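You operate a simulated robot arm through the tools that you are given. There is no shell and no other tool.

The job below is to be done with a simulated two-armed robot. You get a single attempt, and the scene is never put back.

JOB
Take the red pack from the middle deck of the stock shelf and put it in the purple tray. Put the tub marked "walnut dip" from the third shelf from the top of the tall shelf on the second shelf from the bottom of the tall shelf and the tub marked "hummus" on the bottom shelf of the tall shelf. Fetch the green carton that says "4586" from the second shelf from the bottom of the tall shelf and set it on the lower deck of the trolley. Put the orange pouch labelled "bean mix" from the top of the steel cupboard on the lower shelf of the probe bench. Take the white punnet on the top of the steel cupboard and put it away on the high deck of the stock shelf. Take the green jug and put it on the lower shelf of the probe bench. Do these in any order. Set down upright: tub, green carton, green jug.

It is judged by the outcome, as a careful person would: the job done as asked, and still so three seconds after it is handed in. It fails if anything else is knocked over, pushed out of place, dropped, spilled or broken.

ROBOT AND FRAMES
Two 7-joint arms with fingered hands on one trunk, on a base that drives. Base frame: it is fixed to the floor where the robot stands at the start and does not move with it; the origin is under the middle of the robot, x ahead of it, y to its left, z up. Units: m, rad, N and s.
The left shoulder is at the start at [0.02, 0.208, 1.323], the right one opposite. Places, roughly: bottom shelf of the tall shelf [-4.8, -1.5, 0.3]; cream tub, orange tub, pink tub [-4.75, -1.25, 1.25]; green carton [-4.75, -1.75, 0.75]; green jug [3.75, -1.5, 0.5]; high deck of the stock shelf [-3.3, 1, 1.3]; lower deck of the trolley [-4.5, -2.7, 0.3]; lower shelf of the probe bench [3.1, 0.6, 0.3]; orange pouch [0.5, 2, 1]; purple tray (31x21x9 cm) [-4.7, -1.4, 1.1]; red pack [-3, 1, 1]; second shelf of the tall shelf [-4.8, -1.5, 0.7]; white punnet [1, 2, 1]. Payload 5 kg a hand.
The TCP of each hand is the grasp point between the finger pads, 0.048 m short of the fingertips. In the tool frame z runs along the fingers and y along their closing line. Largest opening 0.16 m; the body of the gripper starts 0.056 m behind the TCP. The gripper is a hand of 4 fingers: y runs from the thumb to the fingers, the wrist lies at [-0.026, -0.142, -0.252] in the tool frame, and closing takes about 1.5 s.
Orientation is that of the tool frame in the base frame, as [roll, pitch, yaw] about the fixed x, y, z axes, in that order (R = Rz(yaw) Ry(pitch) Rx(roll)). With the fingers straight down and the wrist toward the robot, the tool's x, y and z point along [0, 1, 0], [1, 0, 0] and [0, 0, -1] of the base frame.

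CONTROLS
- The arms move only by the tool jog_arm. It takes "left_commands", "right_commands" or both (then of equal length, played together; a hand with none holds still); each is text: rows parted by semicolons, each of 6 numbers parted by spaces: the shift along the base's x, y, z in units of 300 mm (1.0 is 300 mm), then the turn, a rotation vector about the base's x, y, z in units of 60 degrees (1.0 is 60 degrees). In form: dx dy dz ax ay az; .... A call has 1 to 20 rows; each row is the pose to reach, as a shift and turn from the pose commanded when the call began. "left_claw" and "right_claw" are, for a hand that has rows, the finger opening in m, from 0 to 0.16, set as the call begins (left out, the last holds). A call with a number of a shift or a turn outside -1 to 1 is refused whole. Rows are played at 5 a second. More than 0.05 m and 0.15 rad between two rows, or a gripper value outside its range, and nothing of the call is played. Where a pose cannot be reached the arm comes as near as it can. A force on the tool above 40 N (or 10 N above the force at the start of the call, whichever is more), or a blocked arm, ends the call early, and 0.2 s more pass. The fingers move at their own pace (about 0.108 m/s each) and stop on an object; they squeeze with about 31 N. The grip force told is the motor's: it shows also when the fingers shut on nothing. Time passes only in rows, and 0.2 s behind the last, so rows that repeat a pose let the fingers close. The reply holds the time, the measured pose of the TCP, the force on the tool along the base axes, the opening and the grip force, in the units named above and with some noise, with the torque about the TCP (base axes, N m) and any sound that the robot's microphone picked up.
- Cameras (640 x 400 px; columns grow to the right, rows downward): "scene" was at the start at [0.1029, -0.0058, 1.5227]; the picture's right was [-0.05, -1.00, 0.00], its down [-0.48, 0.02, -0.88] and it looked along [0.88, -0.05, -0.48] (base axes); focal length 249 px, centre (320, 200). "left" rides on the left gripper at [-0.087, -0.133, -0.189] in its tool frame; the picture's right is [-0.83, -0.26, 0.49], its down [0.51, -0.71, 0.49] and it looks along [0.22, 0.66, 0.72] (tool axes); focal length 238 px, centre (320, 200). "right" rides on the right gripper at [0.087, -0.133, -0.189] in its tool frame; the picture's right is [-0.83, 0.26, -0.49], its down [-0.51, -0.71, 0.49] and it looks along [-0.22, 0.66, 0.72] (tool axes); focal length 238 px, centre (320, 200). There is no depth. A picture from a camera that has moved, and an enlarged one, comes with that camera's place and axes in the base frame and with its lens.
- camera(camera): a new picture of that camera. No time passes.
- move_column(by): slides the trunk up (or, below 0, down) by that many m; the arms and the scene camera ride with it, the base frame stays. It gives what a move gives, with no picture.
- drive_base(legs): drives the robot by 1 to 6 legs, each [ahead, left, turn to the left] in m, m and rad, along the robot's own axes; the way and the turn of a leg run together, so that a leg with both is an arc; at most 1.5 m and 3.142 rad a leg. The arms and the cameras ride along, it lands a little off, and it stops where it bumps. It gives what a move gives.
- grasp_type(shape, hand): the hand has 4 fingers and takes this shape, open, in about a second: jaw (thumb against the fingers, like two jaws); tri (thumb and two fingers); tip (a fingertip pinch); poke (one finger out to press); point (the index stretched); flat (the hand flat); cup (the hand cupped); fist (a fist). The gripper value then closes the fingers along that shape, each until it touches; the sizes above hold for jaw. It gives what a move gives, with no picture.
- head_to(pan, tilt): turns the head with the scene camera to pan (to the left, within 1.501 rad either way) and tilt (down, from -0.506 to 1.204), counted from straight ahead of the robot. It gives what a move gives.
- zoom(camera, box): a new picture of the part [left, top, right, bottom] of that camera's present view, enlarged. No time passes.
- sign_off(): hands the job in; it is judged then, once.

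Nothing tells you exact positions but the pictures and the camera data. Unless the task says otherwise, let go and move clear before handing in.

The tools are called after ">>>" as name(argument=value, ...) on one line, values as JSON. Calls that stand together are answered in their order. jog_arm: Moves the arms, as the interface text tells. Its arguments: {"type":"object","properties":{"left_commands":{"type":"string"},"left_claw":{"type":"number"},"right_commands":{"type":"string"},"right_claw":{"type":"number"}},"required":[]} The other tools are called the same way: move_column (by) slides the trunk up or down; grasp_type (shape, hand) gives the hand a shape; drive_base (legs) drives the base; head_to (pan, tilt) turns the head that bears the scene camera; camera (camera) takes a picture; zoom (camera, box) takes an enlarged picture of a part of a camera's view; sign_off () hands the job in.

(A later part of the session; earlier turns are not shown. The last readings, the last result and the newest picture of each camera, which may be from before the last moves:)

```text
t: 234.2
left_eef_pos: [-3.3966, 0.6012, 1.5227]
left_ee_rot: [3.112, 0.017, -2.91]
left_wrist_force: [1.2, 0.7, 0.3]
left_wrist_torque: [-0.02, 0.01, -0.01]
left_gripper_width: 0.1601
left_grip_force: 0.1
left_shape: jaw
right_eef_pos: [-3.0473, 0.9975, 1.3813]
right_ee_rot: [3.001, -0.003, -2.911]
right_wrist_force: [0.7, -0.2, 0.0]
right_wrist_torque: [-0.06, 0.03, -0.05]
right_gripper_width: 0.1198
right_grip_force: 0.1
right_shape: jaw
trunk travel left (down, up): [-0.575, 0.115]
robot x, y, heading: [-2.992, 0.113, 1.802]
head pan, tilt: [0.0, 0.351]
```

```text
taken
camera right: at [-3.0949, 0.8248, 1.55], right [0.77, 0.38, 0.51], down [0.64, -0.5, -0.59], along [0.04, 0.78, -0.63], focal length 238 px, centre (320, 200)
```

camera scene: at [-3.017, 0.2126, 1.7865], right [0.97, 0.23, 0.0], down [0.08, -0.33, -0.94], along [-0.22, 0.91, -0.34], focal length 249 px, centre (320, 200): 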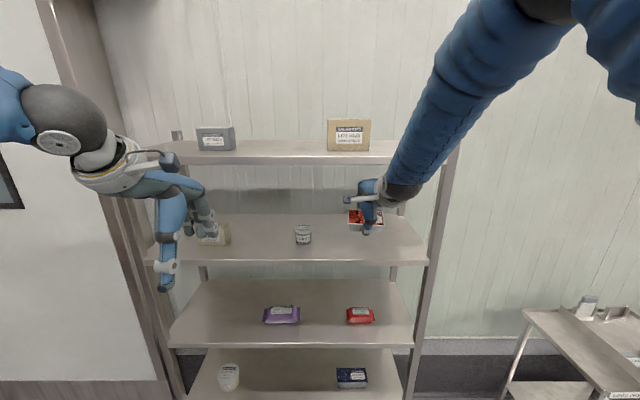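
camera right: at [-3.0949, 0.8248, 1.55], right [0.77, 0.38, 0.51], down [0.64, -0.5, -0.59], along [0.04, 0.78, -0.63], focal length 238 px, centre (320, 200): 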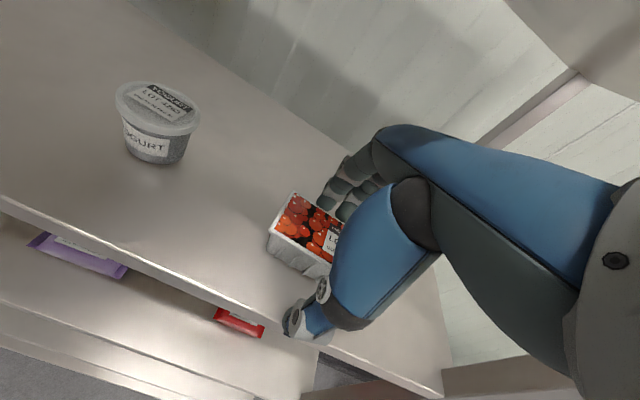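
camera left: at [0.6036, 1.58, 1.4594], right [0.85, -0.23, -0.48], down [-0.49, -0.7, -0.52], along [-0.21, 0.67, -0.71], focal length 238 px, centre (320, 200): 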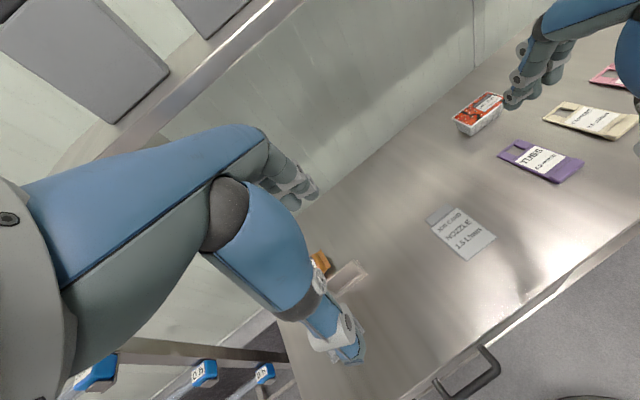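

Released cleanly. I'll rise while tilting the hand forward again, then withdraw straight back.

>>> jog_arm(right_commands="0 0 0.045 0.04 0.01 0; 0 0 0.09 0.09 0.02 0; 0 0 0.135 0.14 0.033 0; 0 0 0.18 0.19 0.044 0; 0 0 0.22 0.234 0.055 0; 0 0 0.22 0.234 0.055 0", right_claw=0.12)

>>> camera(camera="right")

```text
t: 235.6
left_eef_pos: [-3.3965, 0.6019, 1.5232]
left_ee_rot: [3.111, 0.019, -2.912]
left_wrist_force: [0.2, -0.2, 0.8]
left_wrist_torque: [-0.06, -0.01, 0.03]
left_gripper_width: 0.1598
left_grip_force: 0.0
left_shape: jaw
right_eef_pos: [-3.048, 0.9992, 1.4477]
right_ee_rot: [2.745, -0.005, -2.909]
right_wrist_force: [0.2, -0.1, 0.0]
right_wrist_torque: [0.02, 0.03, 0.01]
right_gripper_width: 0.12
right_grip_force: 0.0
right_shape: jaw
trunk travel left (down, up): [-0.575, 0.115]
robot x, y, heading: [-2.9948, 0.1143, 1.803]
head pan, tilt: [0.0, 0.351]
```

```text
taken
camera right: at [-3.0873, 0.7898, 1.5715], right [0.8, 0.24, 0.54], down [0.6, -0.34, -0.73], along [0.01, 0.91, -0.42], focal length 238 px, centre (320, 200)
```

right: 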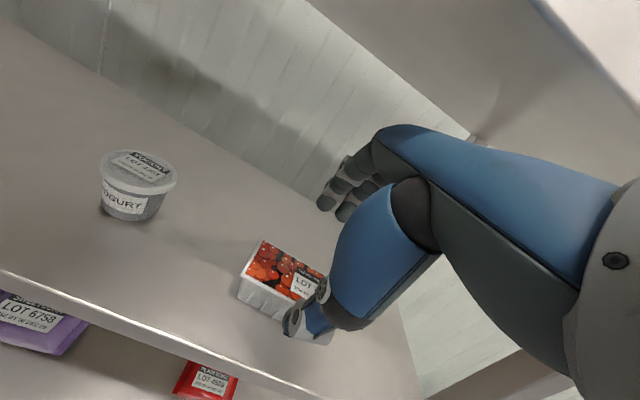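

>>> jog_arm(right_commands="0.03 -0.13 0.01 0 0 0; 0.061 -0.26 0.02 0 0 0; 0.091 -0.39 0.02 0 0 0; 0.122 -0.52 0.02 0 0 0; 0.152 -0.649 0.02 0 0 0; 0.19 -0.78 0.02 0 0 0; 0.19 -0.78 0.02 0 0 0")

>>> drive_base(legs=[[-0.3, 0, 0]])

>>> camera(camera="scene")

```text
t: 237.2
left_eef_pos: [-3.3977, 0.602, 1.5238]
left_ee_rot: [3.113, 0.017, -2.913]
left_wrist_force: [0.3, -0.2, -0.2]
left_wrist_torque: [-0.05, 0.02, -0.01]
left_gripper_width: 0.1599
left_grip_force: 0.0
left_shape: jaw
right_eef_pos: [-2.9895, 0.7659, 1.4537]
right_ee_rot: [2.748, -0.004, -2.909]
right_wrist_force: [0.7, -0.1, 0.3]
right_wrist_torque: [-0.06, 0.01, 0.04]
right_gripper_width: 0.1198
right_grip_force: 0.1
right_shape: jaw
trunk travel left (down, up): [-0.575, 0.115]
robot x, y, heading: [-2.9978, 0.1115, 1.803]
head pan, tilt: [0.0, 0.351]
```

```text
t: 239.2
left_eef_pos: [-3.3307, 0.3082, 1.5227]
left_ee_rot: [3.112, 0.016, -2.905]
left_wrist_force: [-0.5, 0.4, -0.4]
left_wrist_torque: [-0.06, 0.01, -0.04]
left_gripper_width: 0.16
left_grip_force: 0.1
left_shape: jaw
right_eef_pos: [-2.9231, 0.4725, 1.4541]
right_ee_rot: [2.746, -0.006, -2.904]
right_wrist_force: [-0.2, 0.1, -1.2]
right_wrist_torque: [-0.04, -0.02, 0.02]
right_gripper_width: 0.1198
right_grip_force: 0.0
right_shape: jaw
trunk travel left (down, up): [-0.575, 0.115]
robot x, y, heading: [-2.923, -0.1786, 1.808]
head pan, tilt: [0.0, 0.351]
```

```text
taken
camera scene: at [-2.9484, -0.0794, 1.7864], right [0.97, 0.24, 0.0], down [0.08, -0.34, -0.94], along [-0.22, 0.91, -0.34], focal length 249 px, centre (320, 200)
```

scene: 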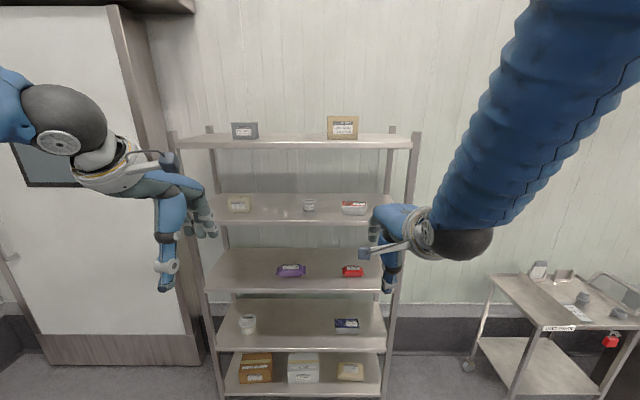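

The punnet sits on the high deck. Now the red pack on the middle deck: zoom to see its size and position.

>>> zoom(camera="scene", box=[270, 190, 400, 300])

>>> camera(camera="right")

```text
3.64 times, centred on (335, 245) of scene
camera zoom: at [-2.9484, -0.0794, 1.7864], right [0.97, 0.24, 0.0], down [0.08, -0.34, -0.94], along [-0.22, 0.91, -0.34], focal length 907 px, centre (266, 36)
```

zoom: 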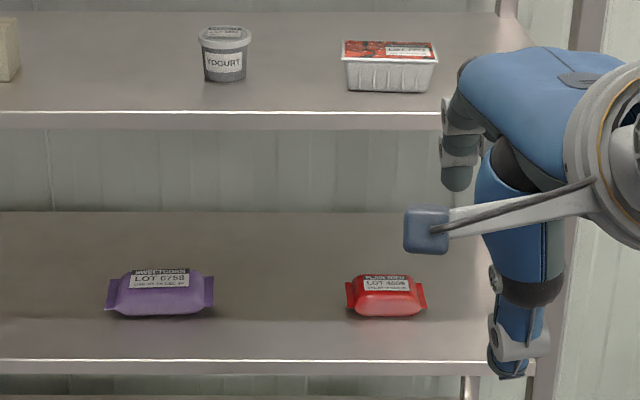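

```text
taken
camera right: at [-2.9615, 0.2628, 1.5779], right [0.8, 0.25, 0.55], down [0.6, -0.33, -0.73], along [0.0, 0.91, -0.42], focal length 238 px, centre (320, 200)
```

right: 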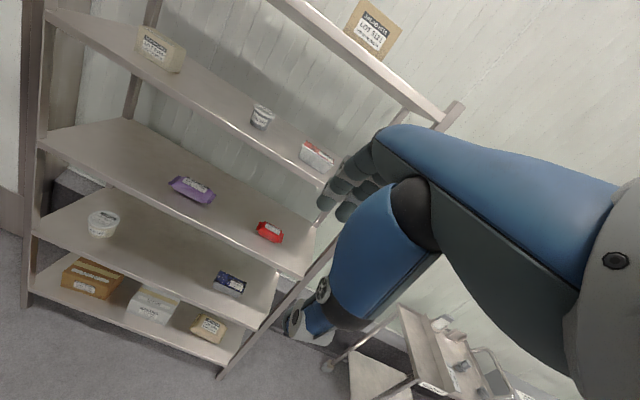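

Red pack is at about [−3.037, 1.001], ~11 cm inside the middle deck's edge (deck z≈0.98). I'll lower the trunk, move up, and set the right hand low with a 10° tilt.

>>> move_column(by=-0.25)

>>> jog_arm(right_commands="0 0 -0.1 -0.05 -0.012 0; 0 0 -0.2 -0.1 -0.024 0; 0 0 -0.3 -0.15 -0.036 0; 0 0 -0.38 -0.212 -0.05 0; 0 0 -0.38 -0.212 -0.05 0", right_claw=0.1)

>>> drive_base(legs=[[0.25, -0.013, 0]])

>>> camera(camera="right")

>>> camera(camera="scene")

```text
t: 241.8
left_eef_pos: [-3.3303, 0.3066, 1.2734]
left_ee_rot: [3.112, 0.018, -2.907]
left_wrist_force: [-0.4, -0.1, -0.2]
left_wrist_torque: [0.01, 0.03, 0.0]
left_gripper_width: 0.16
left_grip_force: 0.0
left_shape: jaw
right_eef_pos: [-2.9221, 0.4722, 1.2052]
right_ee_rot: [2.745, -0.005, -2.904]
right_wrist_force: [0.2, 0.1, -0.2]
right_wrist_torque: [0.01, 0.01, -0.01]
right_gripper_width: 0.1199
right_grip_force: 0.1
right_shape: jaw
trunk travel left (down, up): [-0.325, 0.365]
robot x, y, heading: [-2.922, -0.1802, 1.809]
head pan, tilt: [0.0, 0.351]
```

```text
t: 243.0
left_eef_pos: [-3.3309, 0.3056, 1.2737]
left_ee_rot: [3.111, 0.017, -2.905]
left_wrist_force: [-0.2, -1.0, -0.9]
left_wrist_torque: [0.07, 0.03, 0.01]
left_gripper_width: 0.1598
left_grip_force: 0.0
left_shape: jaw
right_eef_pos: [-2.9226, 0.4687, 1.0924]
right_ee_rot: [2.974, -0.005, -2.906]
right_wrist_force: [0.6, -0.3, -0.1]
right_wrist_torque: [-0.01, -0.03, 0.02]
right_gripper_width: 0.1005
right_grip_force: 0.1
right_shape: jaw
trunk travel left (down, up): [-0.325, 0.365]
robot x, y, heading: [-2.9206, -0.1802, 1.807]
head pan, tilt: [0.0, 0.351]
```

```text
t: 244.8
left_eef_pos: [-3.3799, 0.5487, 1.2729]
left_ee_rot: [3.112, 0.018, -2.9]
left_wrist_force: [-0.1, 0.5, -0.2]
left_wrist_torque: [-0.06, -0.02, 0.01]
left_gripper_width: 0.1601
left_grip_force: 0.1
left_shape: jaw
right_eef_pos: [-2.974, 0.7142, 1.0902]
right_ee_rot: [2.977, -0.006, -2.898]
right_wrist_force: [-0.6, 1.4, -0.3]
right_wrist_torque: [-0.06, 0.0, 0.0]
right_gripper_width: 0.1004
right_grip_force: 0.0
right_shape: jaw
trunk travel left (down, up): [-0.325, 0.365]
robot x, y, heading: [-2.9723, 0.0618, 1.812]
head pan, tilt: [0.0, 0.351]
```

```text
taken
camera right: at [-3.0183, 0.536, 1.2559], right [0.77, 0.37, 0.52], down [0.64, -0.48, -0.6], along [0.02, 0.8, -0.61], focal length 238 px, centre (320, 200)
```

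right: 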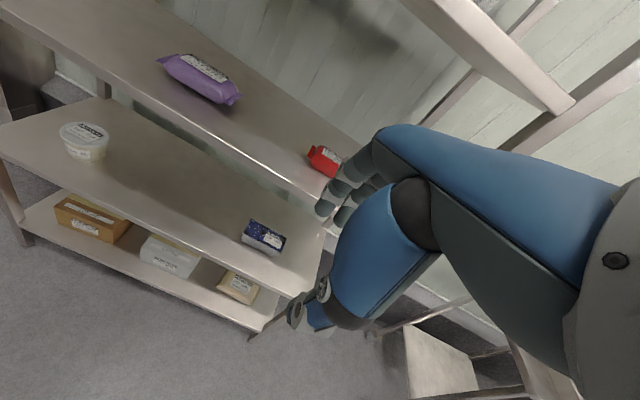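

```text
taken
camera scene: at [-2.9954, 0.1643, 1.5365], right [0.97, 0.24, 0.0], down [0.08, -0.33, -0.94], along [-0.23, 0.91, -0.34], focal length 249 px, centre (320, 200)
```

scene: 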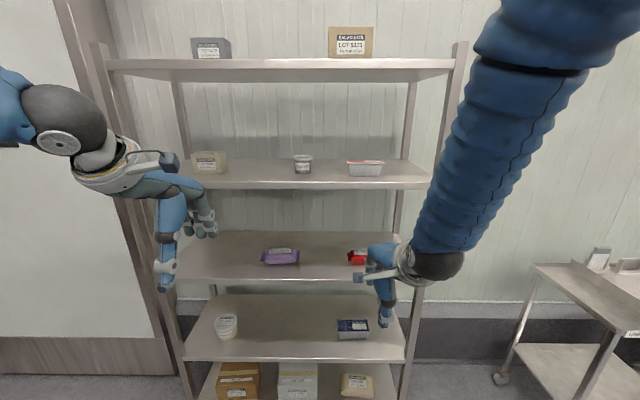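

>>> zoom(camera="scene", box=[280, 150, 420, 300])

>>> zoom(camera="right", box=[220, 100, 400, 260])

```text
2.67 times, centred on (350, 225) of scene
camera zoom: at [-2.9954, 0.1643, 1.5365], right [0.97, 0.24, 0.0], down [0.08, -0.33, -0.94], along [-0.23, 0.91, -0.34], focal length 665 px, centre (240, 133)
```

zoom: 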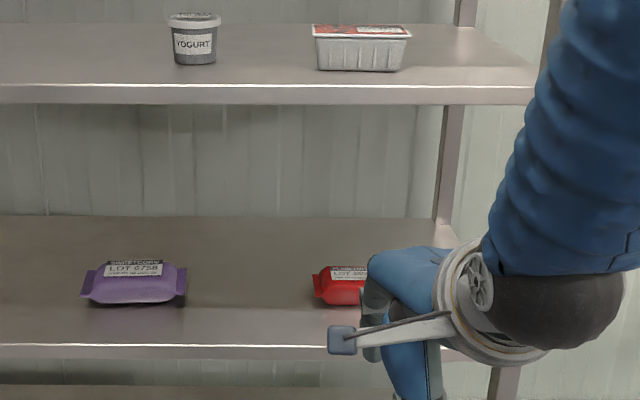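

```text
2.50 times, centred on (310, 180) of right
camera zoom: at [-3.0183, 0.536, 1.2559], right [0.77, 0.37, 0.52], down [0.64, -0.48, -0.6], along [0.02, 0.8, -0.61], focal length 596 px, centre (345, 250)
```

zoom: 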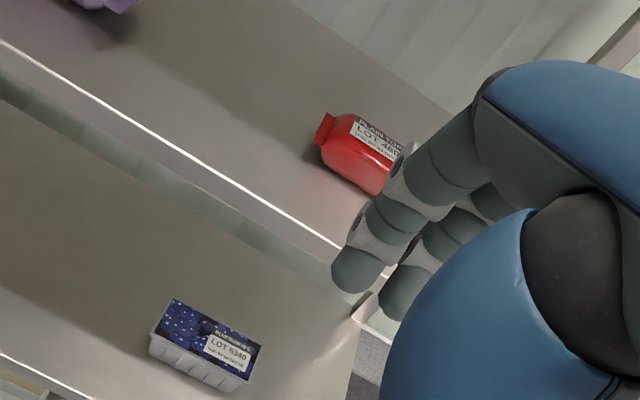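

Calibrating with the known punnet contact, the high deck is at 1.314 and the middle deck at about 0.94; the pack's centre is ~12 cm inside. I'll move 9 cm closer and extend the hand over the pack.

>>> drive_base(legs=[[0.09, -0.016, 0]])

>>> jog_arm(right_commands="-0.02 0.08 -0.06 0 0 0; -0.045 0.185 -0.12 0 0 0; -0.078 0.32 -0.133 0 0 0; -0.112 0.46 -0.133 0 0 0; -0.145 0.6 -0.133 0 0 0; -0.145 0.6 -0.133 0 0 0")

>>> camera(camera="right")

>>> camera(camera="scene")

```text
t: 245.9
left_eef_pos: [-3.3856, 0.6429, 1.2723]
left_ee_rot: [3.113, 0.017, -2.901]
left_wrist_force: [0.0, 0.7, 0.2]
left_wrist_torque: [-0.13, -0.05, -0.03]
left_gripper_width: 0.16
left_grip_force: 0.1
left_shape: jaw
right_eef_pos: [-2.9794, 0.8078, 1.0898]
right_ee_rot: [2.976, -0.006, -2.9]
right_wrist_force: [0.6, 1.4, -0.2]
right_wrist_torque: [-0.07, 0.0, -0.01]
right_gripper_width: 0.1004
right_grip_force: 0.2
right_shape: jaw
trunk travel left (down, up): [-0.325, 0.365]
robot x, y, heading: [-2.9774, 0.1599, 1.817]
head pan, tilt: [0.0, 0.351]
```

```text
t: 247.3
left_eef_pos: [-3.3844, 0.6413, 1.273]
left_ee_rot: [3.11, 0.018, -2.901]
left_wrist_force: [0.2, -0.5, -0.3]
left_wrist_torque: [0.07, 0.0, 0.04]
left_gripper_width: 0.16
left_grip_force: 0.1
left_shape: jaw
right_eef_pos: [-3.0227, 0.9885, 1.0515]
right_ee_rot: [2.974, -0.005, -2.899]
right_wrist_force: [-0.1, -1.1, 0.8]
right_wrist_torque: [0.03, -0.01, -0.01]
right_gripper_width: 0.1
right_grip_force: 0.1
right_shape: jaw
trunk travel left (down, up): [-0.325, 0.365]
robot x, y, heading: [-2.9757, 0.1572, 1.812]
head pan, tilt: [0.0, 0.351]
```

```text
taken
camera right: at [-3.0681, 0.8099, 1.2159], right [0.77, 0.37, 0.52], down [0.64, -0.48, -0.61], along [0.02, 0.8, -0.6], focal length 238 px, centre (320, 200)
```

right: 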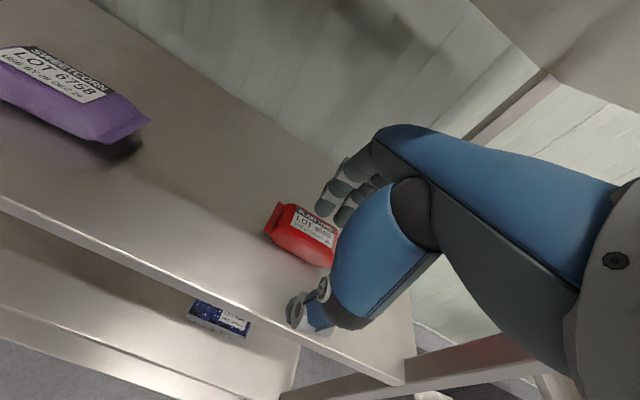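

```text
taken
camera scene: at [-3.0011, 0.2546, 1.5367], right [0.97, 0.24, 0.0], down [0.08, -0.33, -0.94], along [-0.23, 0.91, -0.34], focal length 249 px, centre (320, 200)
```

scene: 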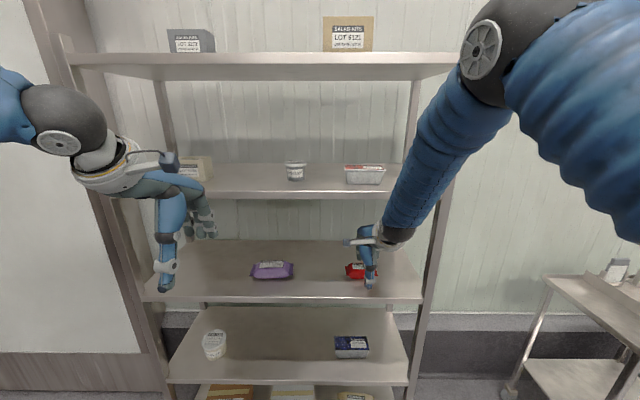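

>>> jog_arm(right_commands="-0.03 0.12 0 0 0 0; -0.06 0.243 0 0 0 0; -0.06 0.243 -0.06 0 0 0; -0.06 0.243 -0.06 0 0 0")

>>> camera(camera="right")

>>> zoom(camera="scene", box=[300, 200, 440, 310])

>>> camera(camera="left")

```text
t: 248.3
left_eef_pos: [-3.3846, 0.6411, 1.2727]
left_ee_rot: [3.112, 0.018, -2.9]
left_wrist_force: [-0.3, 0.1, -0.2]
left_wrist_torque: [-0.01, -0.01, -0.01]
left_gripper_width: 0.1597
left_grip_force: 0.1
left_shape: jaw
right_eef_pos: [-3.0412, 1.0588, 1.0338]
right_ee_rot: [2.976, -0.006, -2.9]
right_wrist_force: [-0.6, -0.7, 0.9]
right_wrist_torque: [0.01, -0.01, 0.02]
right_gripper_width: 0.1
right_grip_force: 0.0
right_shape: jaw
trunk travel left (down, up): [-0.325, 0.365]
robot x, y, heading: [-2.9758, 0.1555, 1.813]
head pan, tilt: [0.0, 0.351]
```

```text
taken
camera right: at [-3.086, 0.8806, 1.1993], right [0.77, 0.37, 0.52], down [0.64, -0.48, -0.6], along [0.03, 0.8, -0.61], focal length 238 px, centre (320, 200)
```

right: 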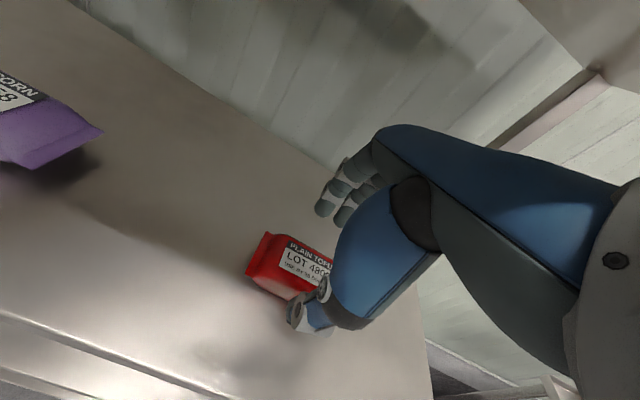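

```text
3.64 times, centred on (370, 255) of scene
camera zoom: at [-3.0013, 0.2559, 1.5366], right [0.97, 0.24, 0.0], down [0.08, -0.33, -0.94], along [-0.23, 0.91, -0.34], focal length 907 px, centre (138, 0)
```

zoom: 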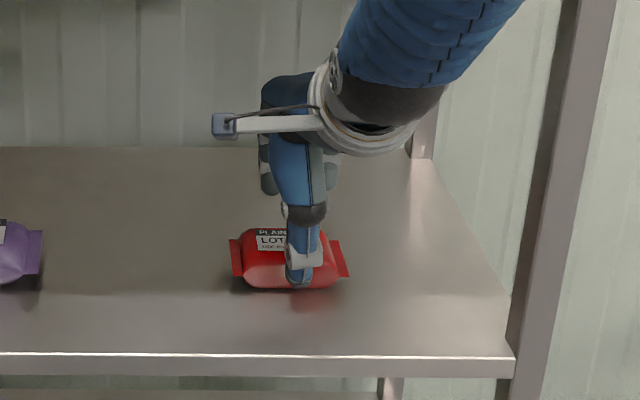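

```text
taken
camera left: at [-3.2707, 0.5269, 1.4596], right [0.88, -0.04, -0.48], down [-0.32, -0.79, -0.52], along [-0.36, 0.61, -0.71], focal length 238 px, centre (320, 200)
```

left: 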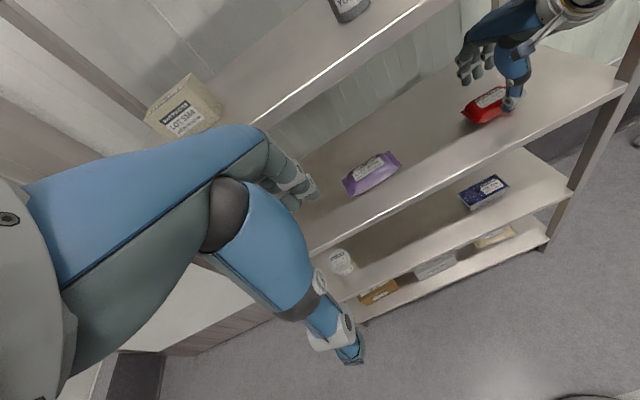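

>>> zoom(camera="left", box=[430, 30, 570, 140])

```text
3.64 times, centred on (500, 85) of left
camera zoom: at [-3.2707, 0.5269, 1.4596], right [0.88, -0.04, -0.48], down [-0.32, -0.79, -0.52], along [-0.36, 0.61, -0.71], focal length 867 px, centre (-334, 618)
```

zoom: 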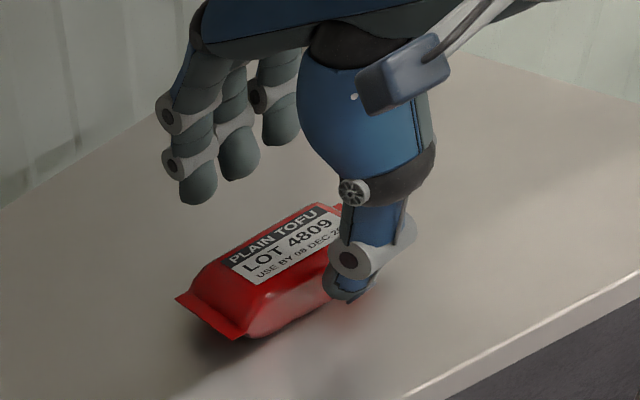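

Well aligned, just ~1 cm to the right. I'll shift 1 cm left and descend carefully until the thumb nears the deck.

>>> jog_arm(right_commands="-0.02 -0.005 -0.02 0 0 0; -0.039 -0.009 -0.05 0 0 0; -0.039 -0.009 -0.08 0 0 0; -0.039 -0.009 -0.08 0 0 0")

>>> jog_arm(right_commands="0 0 -0.01 0 0 0; 0 0 -0.02 0 0 0; 0 0 -0.03 0 0 0; 0 0 -0.03 0 0 0")

>>> zoom(camera="left", box=[430, 30, 570, 140])

```text
t: 249.3
left_eef_pos: [-3.3844, 0.641, 1.2726]
left_ee_rot: [3.112, 0.018, -2.903]
left_wrist_force: [-1.1, -0.5, 0.7]
left_wrist_torque: [-0.02, 0.02, 0.0]
left_gripper_width: 0.16
left_grip_force: 0.1
left_shape: jaw
right_eef_pos: [-3.0521, 1.0586, 1.0099]
right_ee_rot: [2.975, -0.006, -2.901]
right_wrist_force: [1.0, -0.7, 5.2]
right_wrist_torque: [-0.33, -0.09, 0.01]
right_gripper_width: 0.1
right_grip_force: 0.1
right_shape: jaw
trunk travel left (down, up): [-0.325, 0.365]
robot x, y, heading: [-2.9804, 0.1554, 1.812]
head pan, tilt: [0.0, 0.351]
```

```text
t: 250.2
left_eef_pos: [-3.385, 0.6415, 1.2726]
left_ee_rot: [3.111, 0.017, -2.902]
left_wrist_force: [-0.6, 1.6, 0.0]
left_wrist_torque: [-0.07, -0.03, 0.04]
left_gripper_width: 0.16
left_grip_force: 0.2
left_shape: jaw
right_eef_pos: [-3.0522, 1.0619, 1.0111]
right_ee_rot: [2.962, -0.009, -2.9]
right_wrist_force: [0.1, -3.8, 19.5]
right_wrist_torque: [-1.69, -0.2, 0.05]
right_gripper_width: 0.1018
right_grip_force: 0.1
right_shape: jaw
trunk travel left (down, up): [-0.325, 0.365]
robot x, y, heading: [-2.9788, 0.1588, 1.814]
head pan, tilt: [0.0, 0.351]
stopped in row 3 (right hand): the force on the tool passed its limit at 43 N (the readings are from after the stop); the commanded pose is now the measured one
```

```text
3.64 times, centred on (500, 85) of left
camera zoom: at [-3.2708, 0.527, 1.4592], right [0.88, -0.04, -0.48], down [-0.32, -0.79, -0.52], along [-0.36, 0.61, -0.71], focal length 867 px, centre (-334, 618)
```

zoom: 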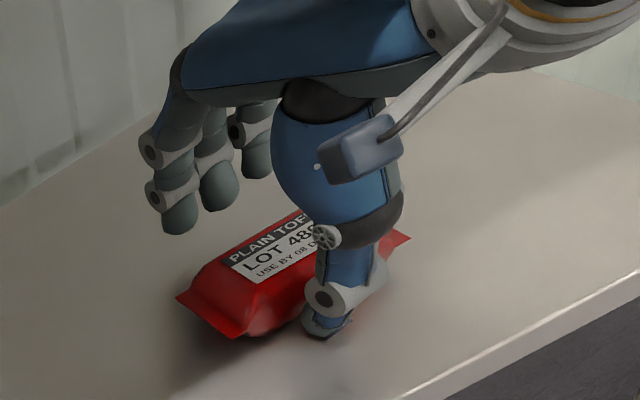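

The thumb touched the deck at TCP z≈1.01 (deck ≈0.952). Rise 3 mm and close.

>>> jog_arm(right_commands="0 0 0.01 0 0 0; 0 0 0.01 0 0 0")

>>> jog_arm(right_commands="0 0 0 0 0 0; 0 0 0 0 0 0; 0 0 0 0 0 0; 0 0 0 0 0 0; 0 0 0 0 0 0; 0 0 0 0 0 0; 0 0 0 0 0 0", right_claw=0.0)

>>> zoom(camera="left", box=[430, 30, 570, 140])

>>> camera(camera="right")

```text
t: 250.8
left_eef_pos: [-3.3848, 0.6405, 1.2741]
left_ee_rot: [3.112, 0.019, -2.901]
left_wrist_force: [-0.6, -0.3, 0.1]
left_wrist_torque: [0.06, 0.01, 0.0]
left_gripper_width: 0.1598
left_grip_force: 0.0
left_shape: jaw
right_eef_pos: [-3.0524, 1.0593, 1.0111]
right_ee_rot: [2.965, -0.007, -2.9]
right_wrist_force: [0.8, -1.4, 8.1]
right_wrist_torque: [-0.63, -0.06, -0.01]
right_gripper_width: 0.1003
right_grip_force: 0.0
right_shape: jaw
trunk travel left (down, up): [-0.325, 0.365]
robot x, y, heading: [-2.9763, 0.158, 1.817]
head pan, tilt: [0.0, 0.351]
```

```text
t: 252.3
left_eef_pos: [-3.385, 0.6413, 1.2734]
left_ee_rot: [3.11, 0.019, -2.9]
left_wrist_force: [-0.1, 0.8, -0.6]
left_wrist_torque: [0.02, 0.03, -0.01]
left_gripper_width: 0.1598
left_grip_force: 0.0
left_shape: jaw
right_eef_pos: [-3.052, 1.0599, 1.0115]
right_ee_rot: [2.965, -0.007, -2.901]
right_wrist_force: [0.9, -1.4, 3.9]
right_wrist_torque: [-0.3, -0.09, 0.06]
right_gripper_width: 0.0539
right_grip_force: 30.7
right_shape: jaw
trunk travel left (down, up): [-0.325, 0.365]
robot x, y, heading: [-2.975, 0.1555, 1.811]
head pan, tilt: [0.0, 0.351]
```

```text
3.64 times, centred on (500, 85) of left
camera zoom: at [-3.2706, 0.5267, 1.4596], right [0.88, -0.04, -0.48], down [-0.32, -0.79, -0.52], along [-0.36, 0.61, -0.71], focal length 867 px, centre (-334, 618)
```

zoom: 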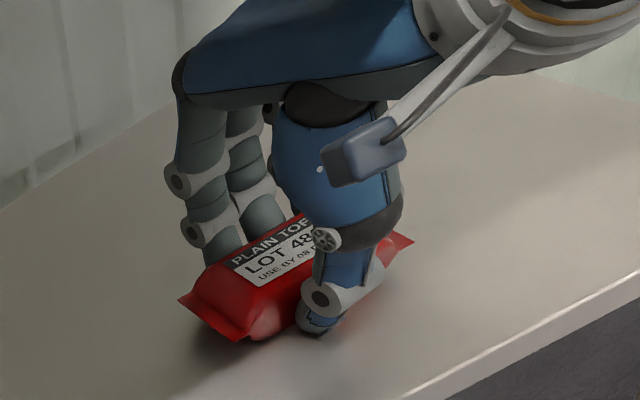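

```text
taken
camera right: at [-3.0967, 0.8797, 1.1743], right [0.77, 0.36, 0.52], down [0.63, -0.47, -0.61], along [0.02, 0.8, -0.6], focal length 238 px, centre (320, 200)
```

right: 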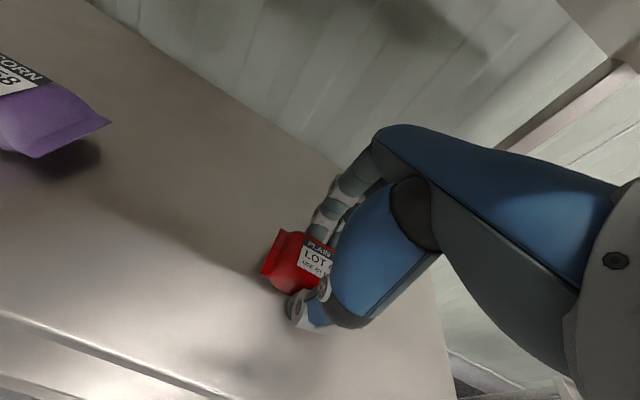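

Gripped at 5.4 cm. Lift 5 cm and check the hold.

>>> jog_arm(right_commands="0 0 0.04 0 0 0; 0 0 0.1 0 0 0; 0 0 0.16 0 0 0; 0 0 0.16 0 0 0")

>>> zoom(camera="left", box=[430, 30, 570, 140])

```text
t: 253.3
left_eef_pos: [-3.385, 0.6421, 1.2737]
left_ee_rot: [3.112, 0.015, -2.9]
left_wrist_force: [-0.4, -0.3, 0.0]
left_wrist_torque: [-0.05, -0.01, -0.02]
left_gripper_width: 0.1596
left_grip_force: 0.1
left_shape: jaw
right_eef_pos: [-3.0536, 1.0605, 1.0591]
right_ee_rot: [2.967, -0.007, -2.9]
right_wrist_force: [0.3, 0.6, -2.1]
right_wrist_torque: [0.02, 0.03, 0.03]
right_gripper_width: 0.0536
right_grip_force: 31.1
right_shape: jaw
trunk travel left (down, up): [-0.325, 0.365]
robot x, y, heading: [-2.9765, 0.1572, 1.812]
head pan, tilt: [0.0, 0.351]
```

```text
3.64 times, centred on (500, 85) of left
camera zoom: at [-3.2708, 0.5278, 1.4593], right [0.88, -0.04, -0.48], down [-0.32, -0.79, -0.52], along [-0.36, 0.61, -0.71], focal length 867 px, centre (-334, 618)
```

zoom: 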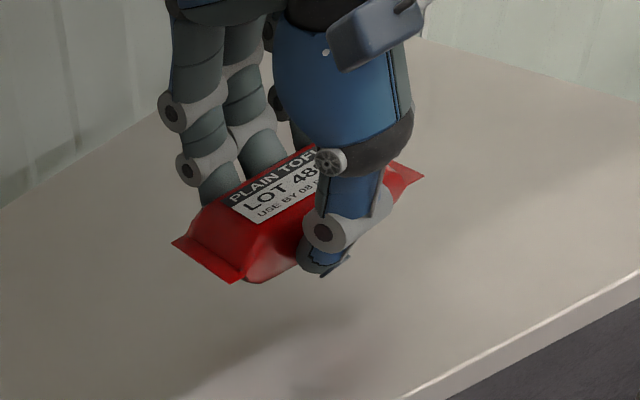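

The red pack is held. Backing straight out of the shelf.

>>> drive_base(legs=[[-0.5, 0, 0]])

>>> head_to(pan=1.2, tilt=0.3)

>>> camera(camera="scene")

```text
t: 256.3
left_eef_pos: [-3.2631, 0.1552, 1.273]
left_ee_rot: [3.112, 0.018, -2.906]
left_wrist_force: [-0.8, -1.2, -0.3]
left_wrist_torque: [0.06, 0.0, 0.0]
left_gripper_width: 0.1601
left_grip_force: 0.0
left_shape: jaw
right_eef_pos: [-2.929, 0.573, 1.0597]
right_ee_rot: [2.966, -0.007, -2.905]
right_wrist_force: [0.7, -0.6, -2.4]
right_wrist_torque: [0.04, 0.04, -0.04]
right_gripper_width: 0.0537
right_grip_force: 30.9
right_shape: jaw
trunk travel left (down, up): [-0.325, 0.365]
robot x, y, heading: [-2.8597, -0.3333, 1.806]
head pan, tilt: [0.0, 0.351]
```

```text
t: 257.7
left_eef_pos: [-3.2626, 0.1554, 1.2719]
left_ee_rot: [3.11, 0.018, -2.907]
left_wrist_force: [-0.3, 0.7, 0.0]
left_wrist_torque: [0.02, -0.01, 0.0]
left_gripper_width: 0.1598
left_grip_force: 0.1
left_shape: jaw
right_eef_pos: [-2.9291, 0.5718, 1.0597]
right_ee_rot: [2.965, -0.007, -2.907]
right_wrist_force: [-1.4, -0.2, -3.7]
right_wrist_torque: [0.04, 0.01, 0.0]
right_gripper_width: 0.0536
right_grip_force: 31.6
right_shape: jaw
trunk travel left (down, up): [-0.325, 0.365]
robot x, y, heading: [-2.855, -0.3294, 1.809]
head pan, tilt: [1.201, 0.3]
```

```text
taken
camera scene: at [-2.9522, -0.3094, 1.5412], right [0.13, 0.99, 0.0], down [0.29, -0.04, -0.96], along [-0.95, 0.13, -0.3], focal length 249 px, centre (320, 200)
```

scene: 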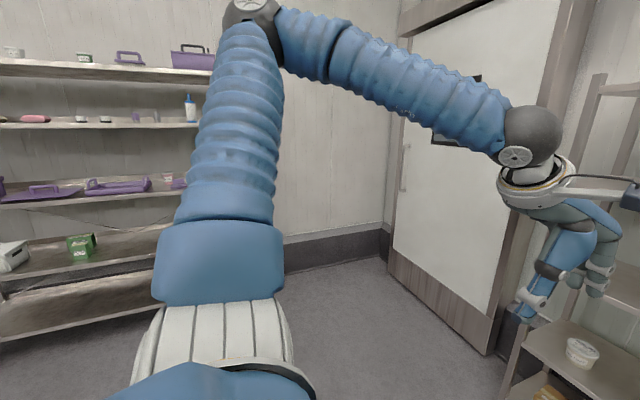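

I see the tall shelf to my left. I'll draw the right hand in with the pack, then turn to face the tall shelf.

>>> jog_arm(right_commands="0.035 -0.14 0.06 0 0 0; 0.07 -0.28 0.12 0 0 0; 0.105 -0.42 0.18 0 0 0; 0.14 -0.56 0.24 0 0 0; 0.17 -0.7 0.3 0 0 0; 0.197 -0.81 0.35 0 0 0; 0.197 -0.81 0.35 0 0 0")

>>> drive_base(legs=[[0, 0, 1.55]])

>>> head_to(pan=0.3, tilt=0.35)

>>> camera(camera="scene")

```text
t: 259.3
left_eef_pos: [-3.2636, 0.158, 1.2727]
left_ee_rot: [3.113, 0.015, -2.907]
left_wrist_force: [-0.3, 0.8, -1.7]
left_wrist_torque: [-0.12, -0.01, 0.0]
left_gripper_width: 0.1599
left_grip_force: 0.0
left_shape: jaw
right_eef_pos: [-2.8703, 0.3264, 1.1607]
right_ee_rot: [2.968, -0.007, -2.907]
right_wrist_force: [-0.2, 0.2, -2.2]
right_wrist_torque: [-0.04, 0.04, 0.03]
right_gripper_width: 0.0536
right_grip_force: 30.6
right_shape: jaw
trunk travel left (down, up): [-0.325, 0.365]
robot x, y, heading: [-2.8589, -0.3304, 1.809]
head pan, tilt: [1.201, 0.3]
```

```text
t: 263.4
left_eef_pos: [-3.3644, -0.7129, 1.2715]
left_ee_rot: [3.112, 0.018, -1.386]
left_wrist_force: [-0.6, 1.0, -0.1]
left_wrist_torque: [0.01, 0.01, 0.0]
left_gripper_width: 0.16
left_grip_force: 0.0
left_shape: jaw
right_eef_pos: [-3.5136, -0.3112, 1.1626]
right_ee_rot: [2.966, -0.007, -1.385]
right_wrist_force: [0.1, -0.4, -2.4]
right_wrist_torque: [0.0, 0.03, -0.01]
right_gripper_width: 0.0533
right_grip_force: 30.8
right_shape: jaw
trunk travel left (down, up): [-0.325, 0.365]
robot x, y, heading: [-2.8574, -0.3304, -2.953]
head pan, tilt: [1.201, 0.3]
```

```text
t: 264.6
left_eef_pos: [-3.3646, -0.7115, 1.2725]
left_ee_rot: [3.111, 0.017, -1.385]
left_wrist_force: [-0.6, -0.4, -0.3]
left_wrist_torque: [0.0, 0.03, -0.06]
left_gripper_width: 0.1599
left_grip_force: 0.1
left_shape: jaw
right_eef_pos: [-3.5159, -0.3123, 1.1616]
right_ee_rot: [2.967, -0.008, -1.384]
right_wrist_force: [-0.1, -0.1, -2.0]
right_wrist_torque: [-0.03, 0.04, 0.01]
right_gripper_width: 0.0533
right_grip_force: 30.6
right_shape: jaw
trunk travel left (down, up): [-0.325, 0.365]
robot x, y, heading: [-2.8559, -0.3331, -2.951]
head pan, tilt: [0.3, 0.351]
```

```text
taken
camera scene: at [-2.9496, -0.3783, 1.5365], right [-0.47, 0.88, 0.0], down [0.3, 0.16, -0.94], along [-0.83, -0.44, -0.34], focal length 249 px, centre (320, 200)
```

scene: 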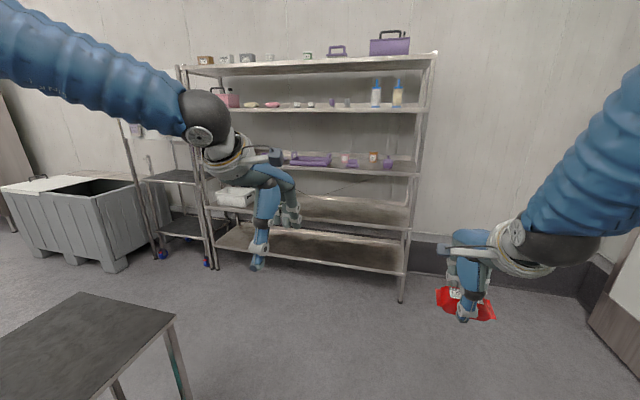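

>>> zoom(camera="scene", box=[180, 90, 450, 280])

```text
2.11 times, centred on (315, 185) of scene
camera zoom: at [-2.9496, -0.3783, 1.5365], right [-0.47, 0.88, 0.0], down [0.3, 0.16, -0.94], along [-0.83, -0.44, -0.34], focal length 525 px, centre (330, 232)
```

zoom: 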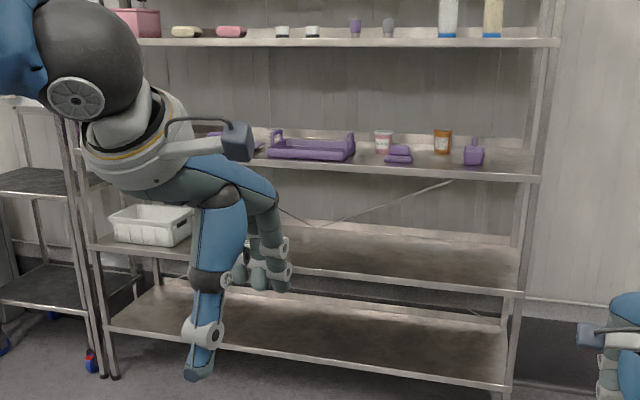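

The tall shelf's levels are at about z 0.30, 0.68, 1.12, 1.54, 1.84. A dark table's corner is near (−3.3, −1.2), so I'll go round: first drive ahead along the free side and look again.

>>> drive_base(legs=[[0.7, 0.03, 0.04]])

>>> head_to(pan=0.75, tilt=0.45)

>>> camera(camera="scene")

>>> camera(camera="left")

```text
t: 268.5
left_eef_pos: [-4.0443, -0.8975, 1.2721]
left_ee_rot: [3.113, 0.017, -1.359]
left_wrist_force: [0.0, -0.5, -0.7]
left_wrist_torque: [-0.02, -0.01, 0.0]
left_gripper_width: 0.1596
left_grip_force: 0.0
left_shape: jaw
right_eef_pos: [-4.2056, -0.5011, 1.1623]
right_ee_rot: [2.967, -0.005, -1.359]
right_wrist_force: [-1.3, -0.5, -3.3]
right_wrist_torque: [0.0, 0.0, -0.04]
right_gripper_width: 0.0536
right_grip_force: 30.8
right_shape: jaw
trunk travel left (down, up): [-0.325, 0.365]
robot x, y, heading: [-3.5519, -0.5018, -2.928]
head pan, tilt: [0.3, 0.351]
```

```text
t: 269.4
left_eef_pos: [-4.0445, -0.897, 1.2726]
left_ee_rot: [3.112, 0.017, -1.357]
left_wrist_force: [0.8, -0.2, -0.5]
left_wrist_torque: [0.0, 0.03, -0.01]
left_gripper_width: 0.1599
left_grip_force: 0.1
left_shape: jaw
right_eef_pos: [-4.2052, -0.5, 1.1631]
right_ee_rot: [2.966, -0.008, -1.359]
right_wrist_force: [0.5, -0.3, -2.4]
right_wrist_torque: [-0.03, 0.02, -0.01]
right_gripper_width: 0.0533
right_grip_force: 31.0
right_shape: jaw
trunk travel left (down, up): [-0.325, 0.365]
robot x, y, heading: [-3.5479, -0.5034, -2.919]
head pan, tilt: [0.75, 0.45]
```

```text
taken
camera scene: at [-3.6095, -0.5821, 1.5273], right [-0.82, 0.57, 0.0], down [0.25, 0.36, -0.9], along [-0.51, -0.74, -0.44], focal length 249 px, centre (320, 200)
```

scene: 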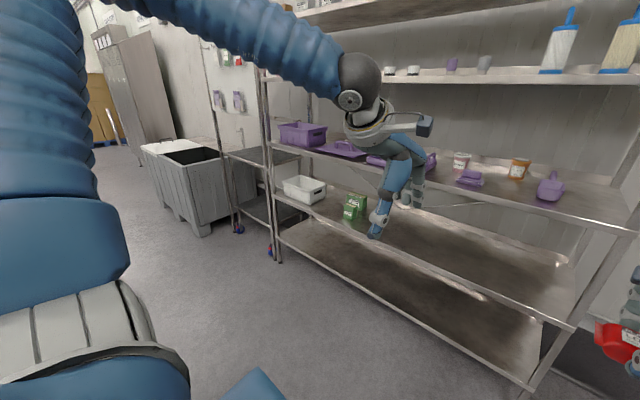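

```text
taken
camera left: at [-3.9263, -0.786, 1.4595], right [0.06, 0.88, -0.48], down [0.78, -0.34, -0.52], along [-0.62, -0.34, -0.71], focal length 238 px, centre (320, 200)
```

left: 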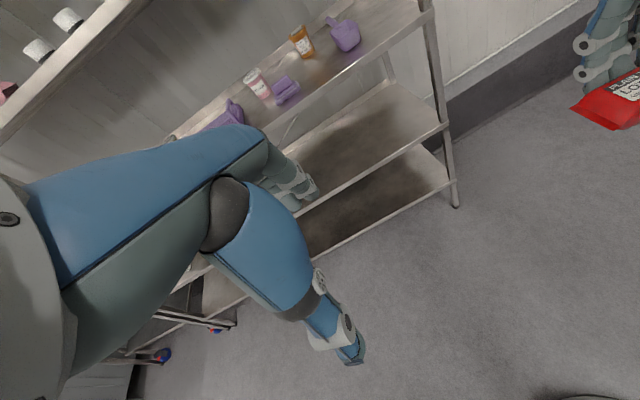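

>>> zoom(camera="scene", box=[230, 100, 430, 260])

>>> zoom(camera="scene", box=[380, 130, 600, 230])

>>> zoom(camera="left", box=[180, 0, 380, 140])

```text
2.50 times, centred on (330, 180) of scene
camera zoom: at [-3.6095, -0.5821, 1.5273], right [-0.82, 0.57, 0.0], down [0.25, 0.36, -0.9], along [-0.51, -0.74, -0.44], focal length 623 px, centre (295, 250)
```

zoom: 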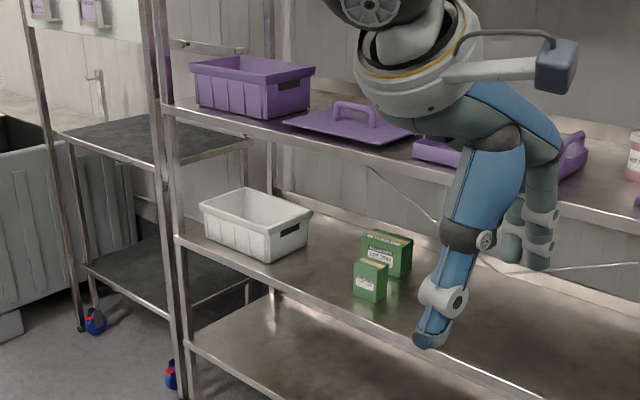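

```text
2.91 times, centred on (490, 180) of scene
camera zoom: at [-3.6095, -0.5821, 1.5273], right [-0.82, 0.57, 0.0], down [0.25, 0.36, -0.9], along [-0.51, -0.74, -0.44], focal length 725 px, centre (-174, 258)
```

zoom: 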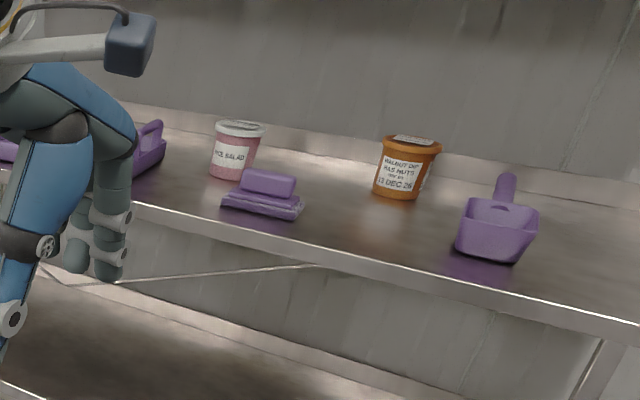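

```text
2.86 times, centred on (280, 70) of left
camera zoom: at [-3.9263, -0.786, 1.4595], right [0.06, 0.88, -0.48], down [0.78, -0.34, -0.52], along [-0.62, -0.34, -0.71], focal length 681 px, centre (434, 571)
```

zoom: 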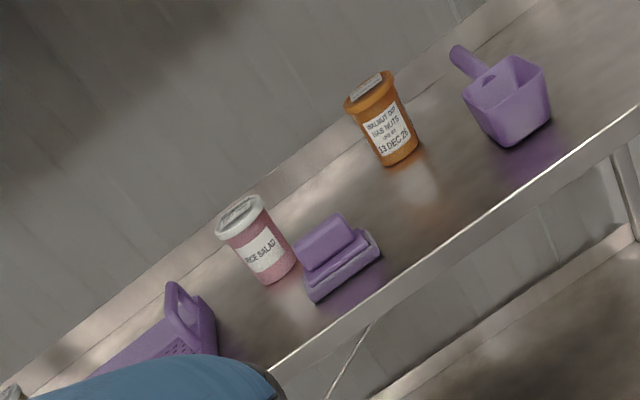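

The orange tub is "walnut dip", the pink one "rice salad"; the two-handled purple tray is near y≈−1.39, and two green cartons stand on the second shelf from the bottom. I'll move up closer to the shelf and slide left for a frontal view.

>>> drive_base(legs=[[0.34, 0, 0.01], [0, 0.5, 0]])

>>> head_to(pan=0.0, tilt=0.45)

>>> camera(camera="scene")

```text
t: 274.1
left_eef_pos: [-4.2515, -1.4608, 1.273]
left_ee_rot: [3.111, 0.018, -1.339]
left_wrist_force: [0.4, -0.7, 0.1]
left_wrist_torque: [0.05, 0.0, 0.0]
left_gripper_width: 0.1599
left_grip_force: 0.1
left_shape: jaw
right_eef_pos: [-4.4212, -1.0672, 1.1632]
right_ee_rot: [2.966, -0.005, -1.339]
right_wrist_force: [0.2, -0.6, -1.5]
right_wrist_torque: [0.01, 0.04, -0.02]
right_gripper_width: 0.0532
right_grip_force: 30.8
right_shape: jaw
trunk travel left (down, up): [-0.325, 0.365]
robot x, y, heading: [-3.7678, -1.0568, -2.907]
head pan, tilt: [0.75, 0.45]
```

```text
t: 275.2
left_eef_pos: [-4.2523, -1.4605, 1.2736]
left_ee_rot: [3.112, 0.017, -1.34]
left_wrist_force: [0.0, -0.4, 0.4]
left_wrist_torque: [0.02, 0.0, 0.0]
left_gripper_width: 0.1598
left_grip_force: 0.0
left_shape: jaw
right_eef_pos: [-4.4205, -1.0668, 1.1633]
right_ee_rot: [2.966, -0.007, -1.34]
right_wrist_force: [0.0, -0.1, -2.1]
right_wrist_torque: [0.02, 0.04, 0.01]
right_gripper_width: 0.0531
right_grip_force: 30.9
right_shape: jaw
trunk travel left (down, up): [-0.325, 0.365]
robot x, y, heading: [-3.7637, -1.0584, -2.911]
head pan, tilt: [0.0, 0.45]
```

```text
taken
camera scene: at [-3.8624, -1.0823, 1.5273], right [-0.23, 0.97, 0.0], down [0.42, 0.1, -0.9], along [-0.88, -0.21, -0.44], focal length 249 px, centre (320, 200)
```

scene: 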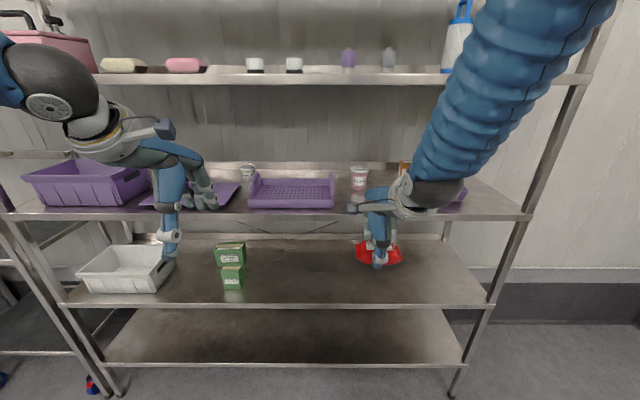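

>>> zoom(camera="scene", box=[190, 150, 370, 300])

>>> zoom(camera="scene", box=[200, 230, 260, 300])

```text
2.67 times, centred on (280, 225) of scene
camera zoom: at [-3.8624, -1.0823, 1.5273], right [-0.23, 0.97, 0.0], down [0.42, 0.1, -0.9], along [-0.88, -0.21, -0.44], focal length 665 px, centre (427, 133)
```

zoom: 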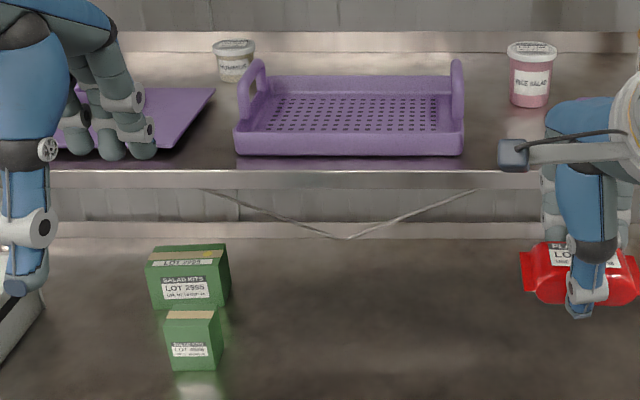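

```text
5.71 times, centred on (230, 265) of scene
camera zoom: at [-3.8624, -1.0823, 1.5273], right [-0.23, 0.97, 0.0], down [0.42, 0.1, -0.9], along [-0.88, -0.21, -0.44], focal length 1425 px, centre (834, -171)
```

zoom: 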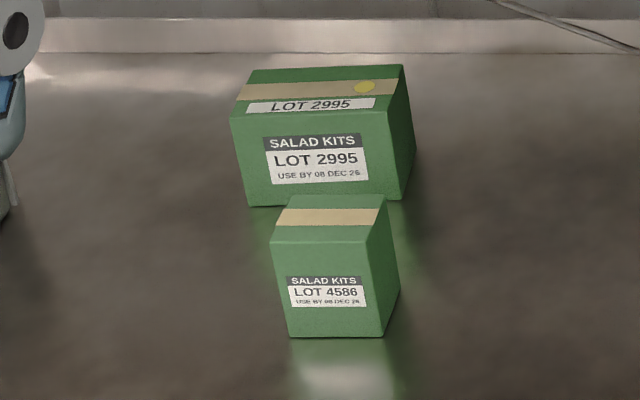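

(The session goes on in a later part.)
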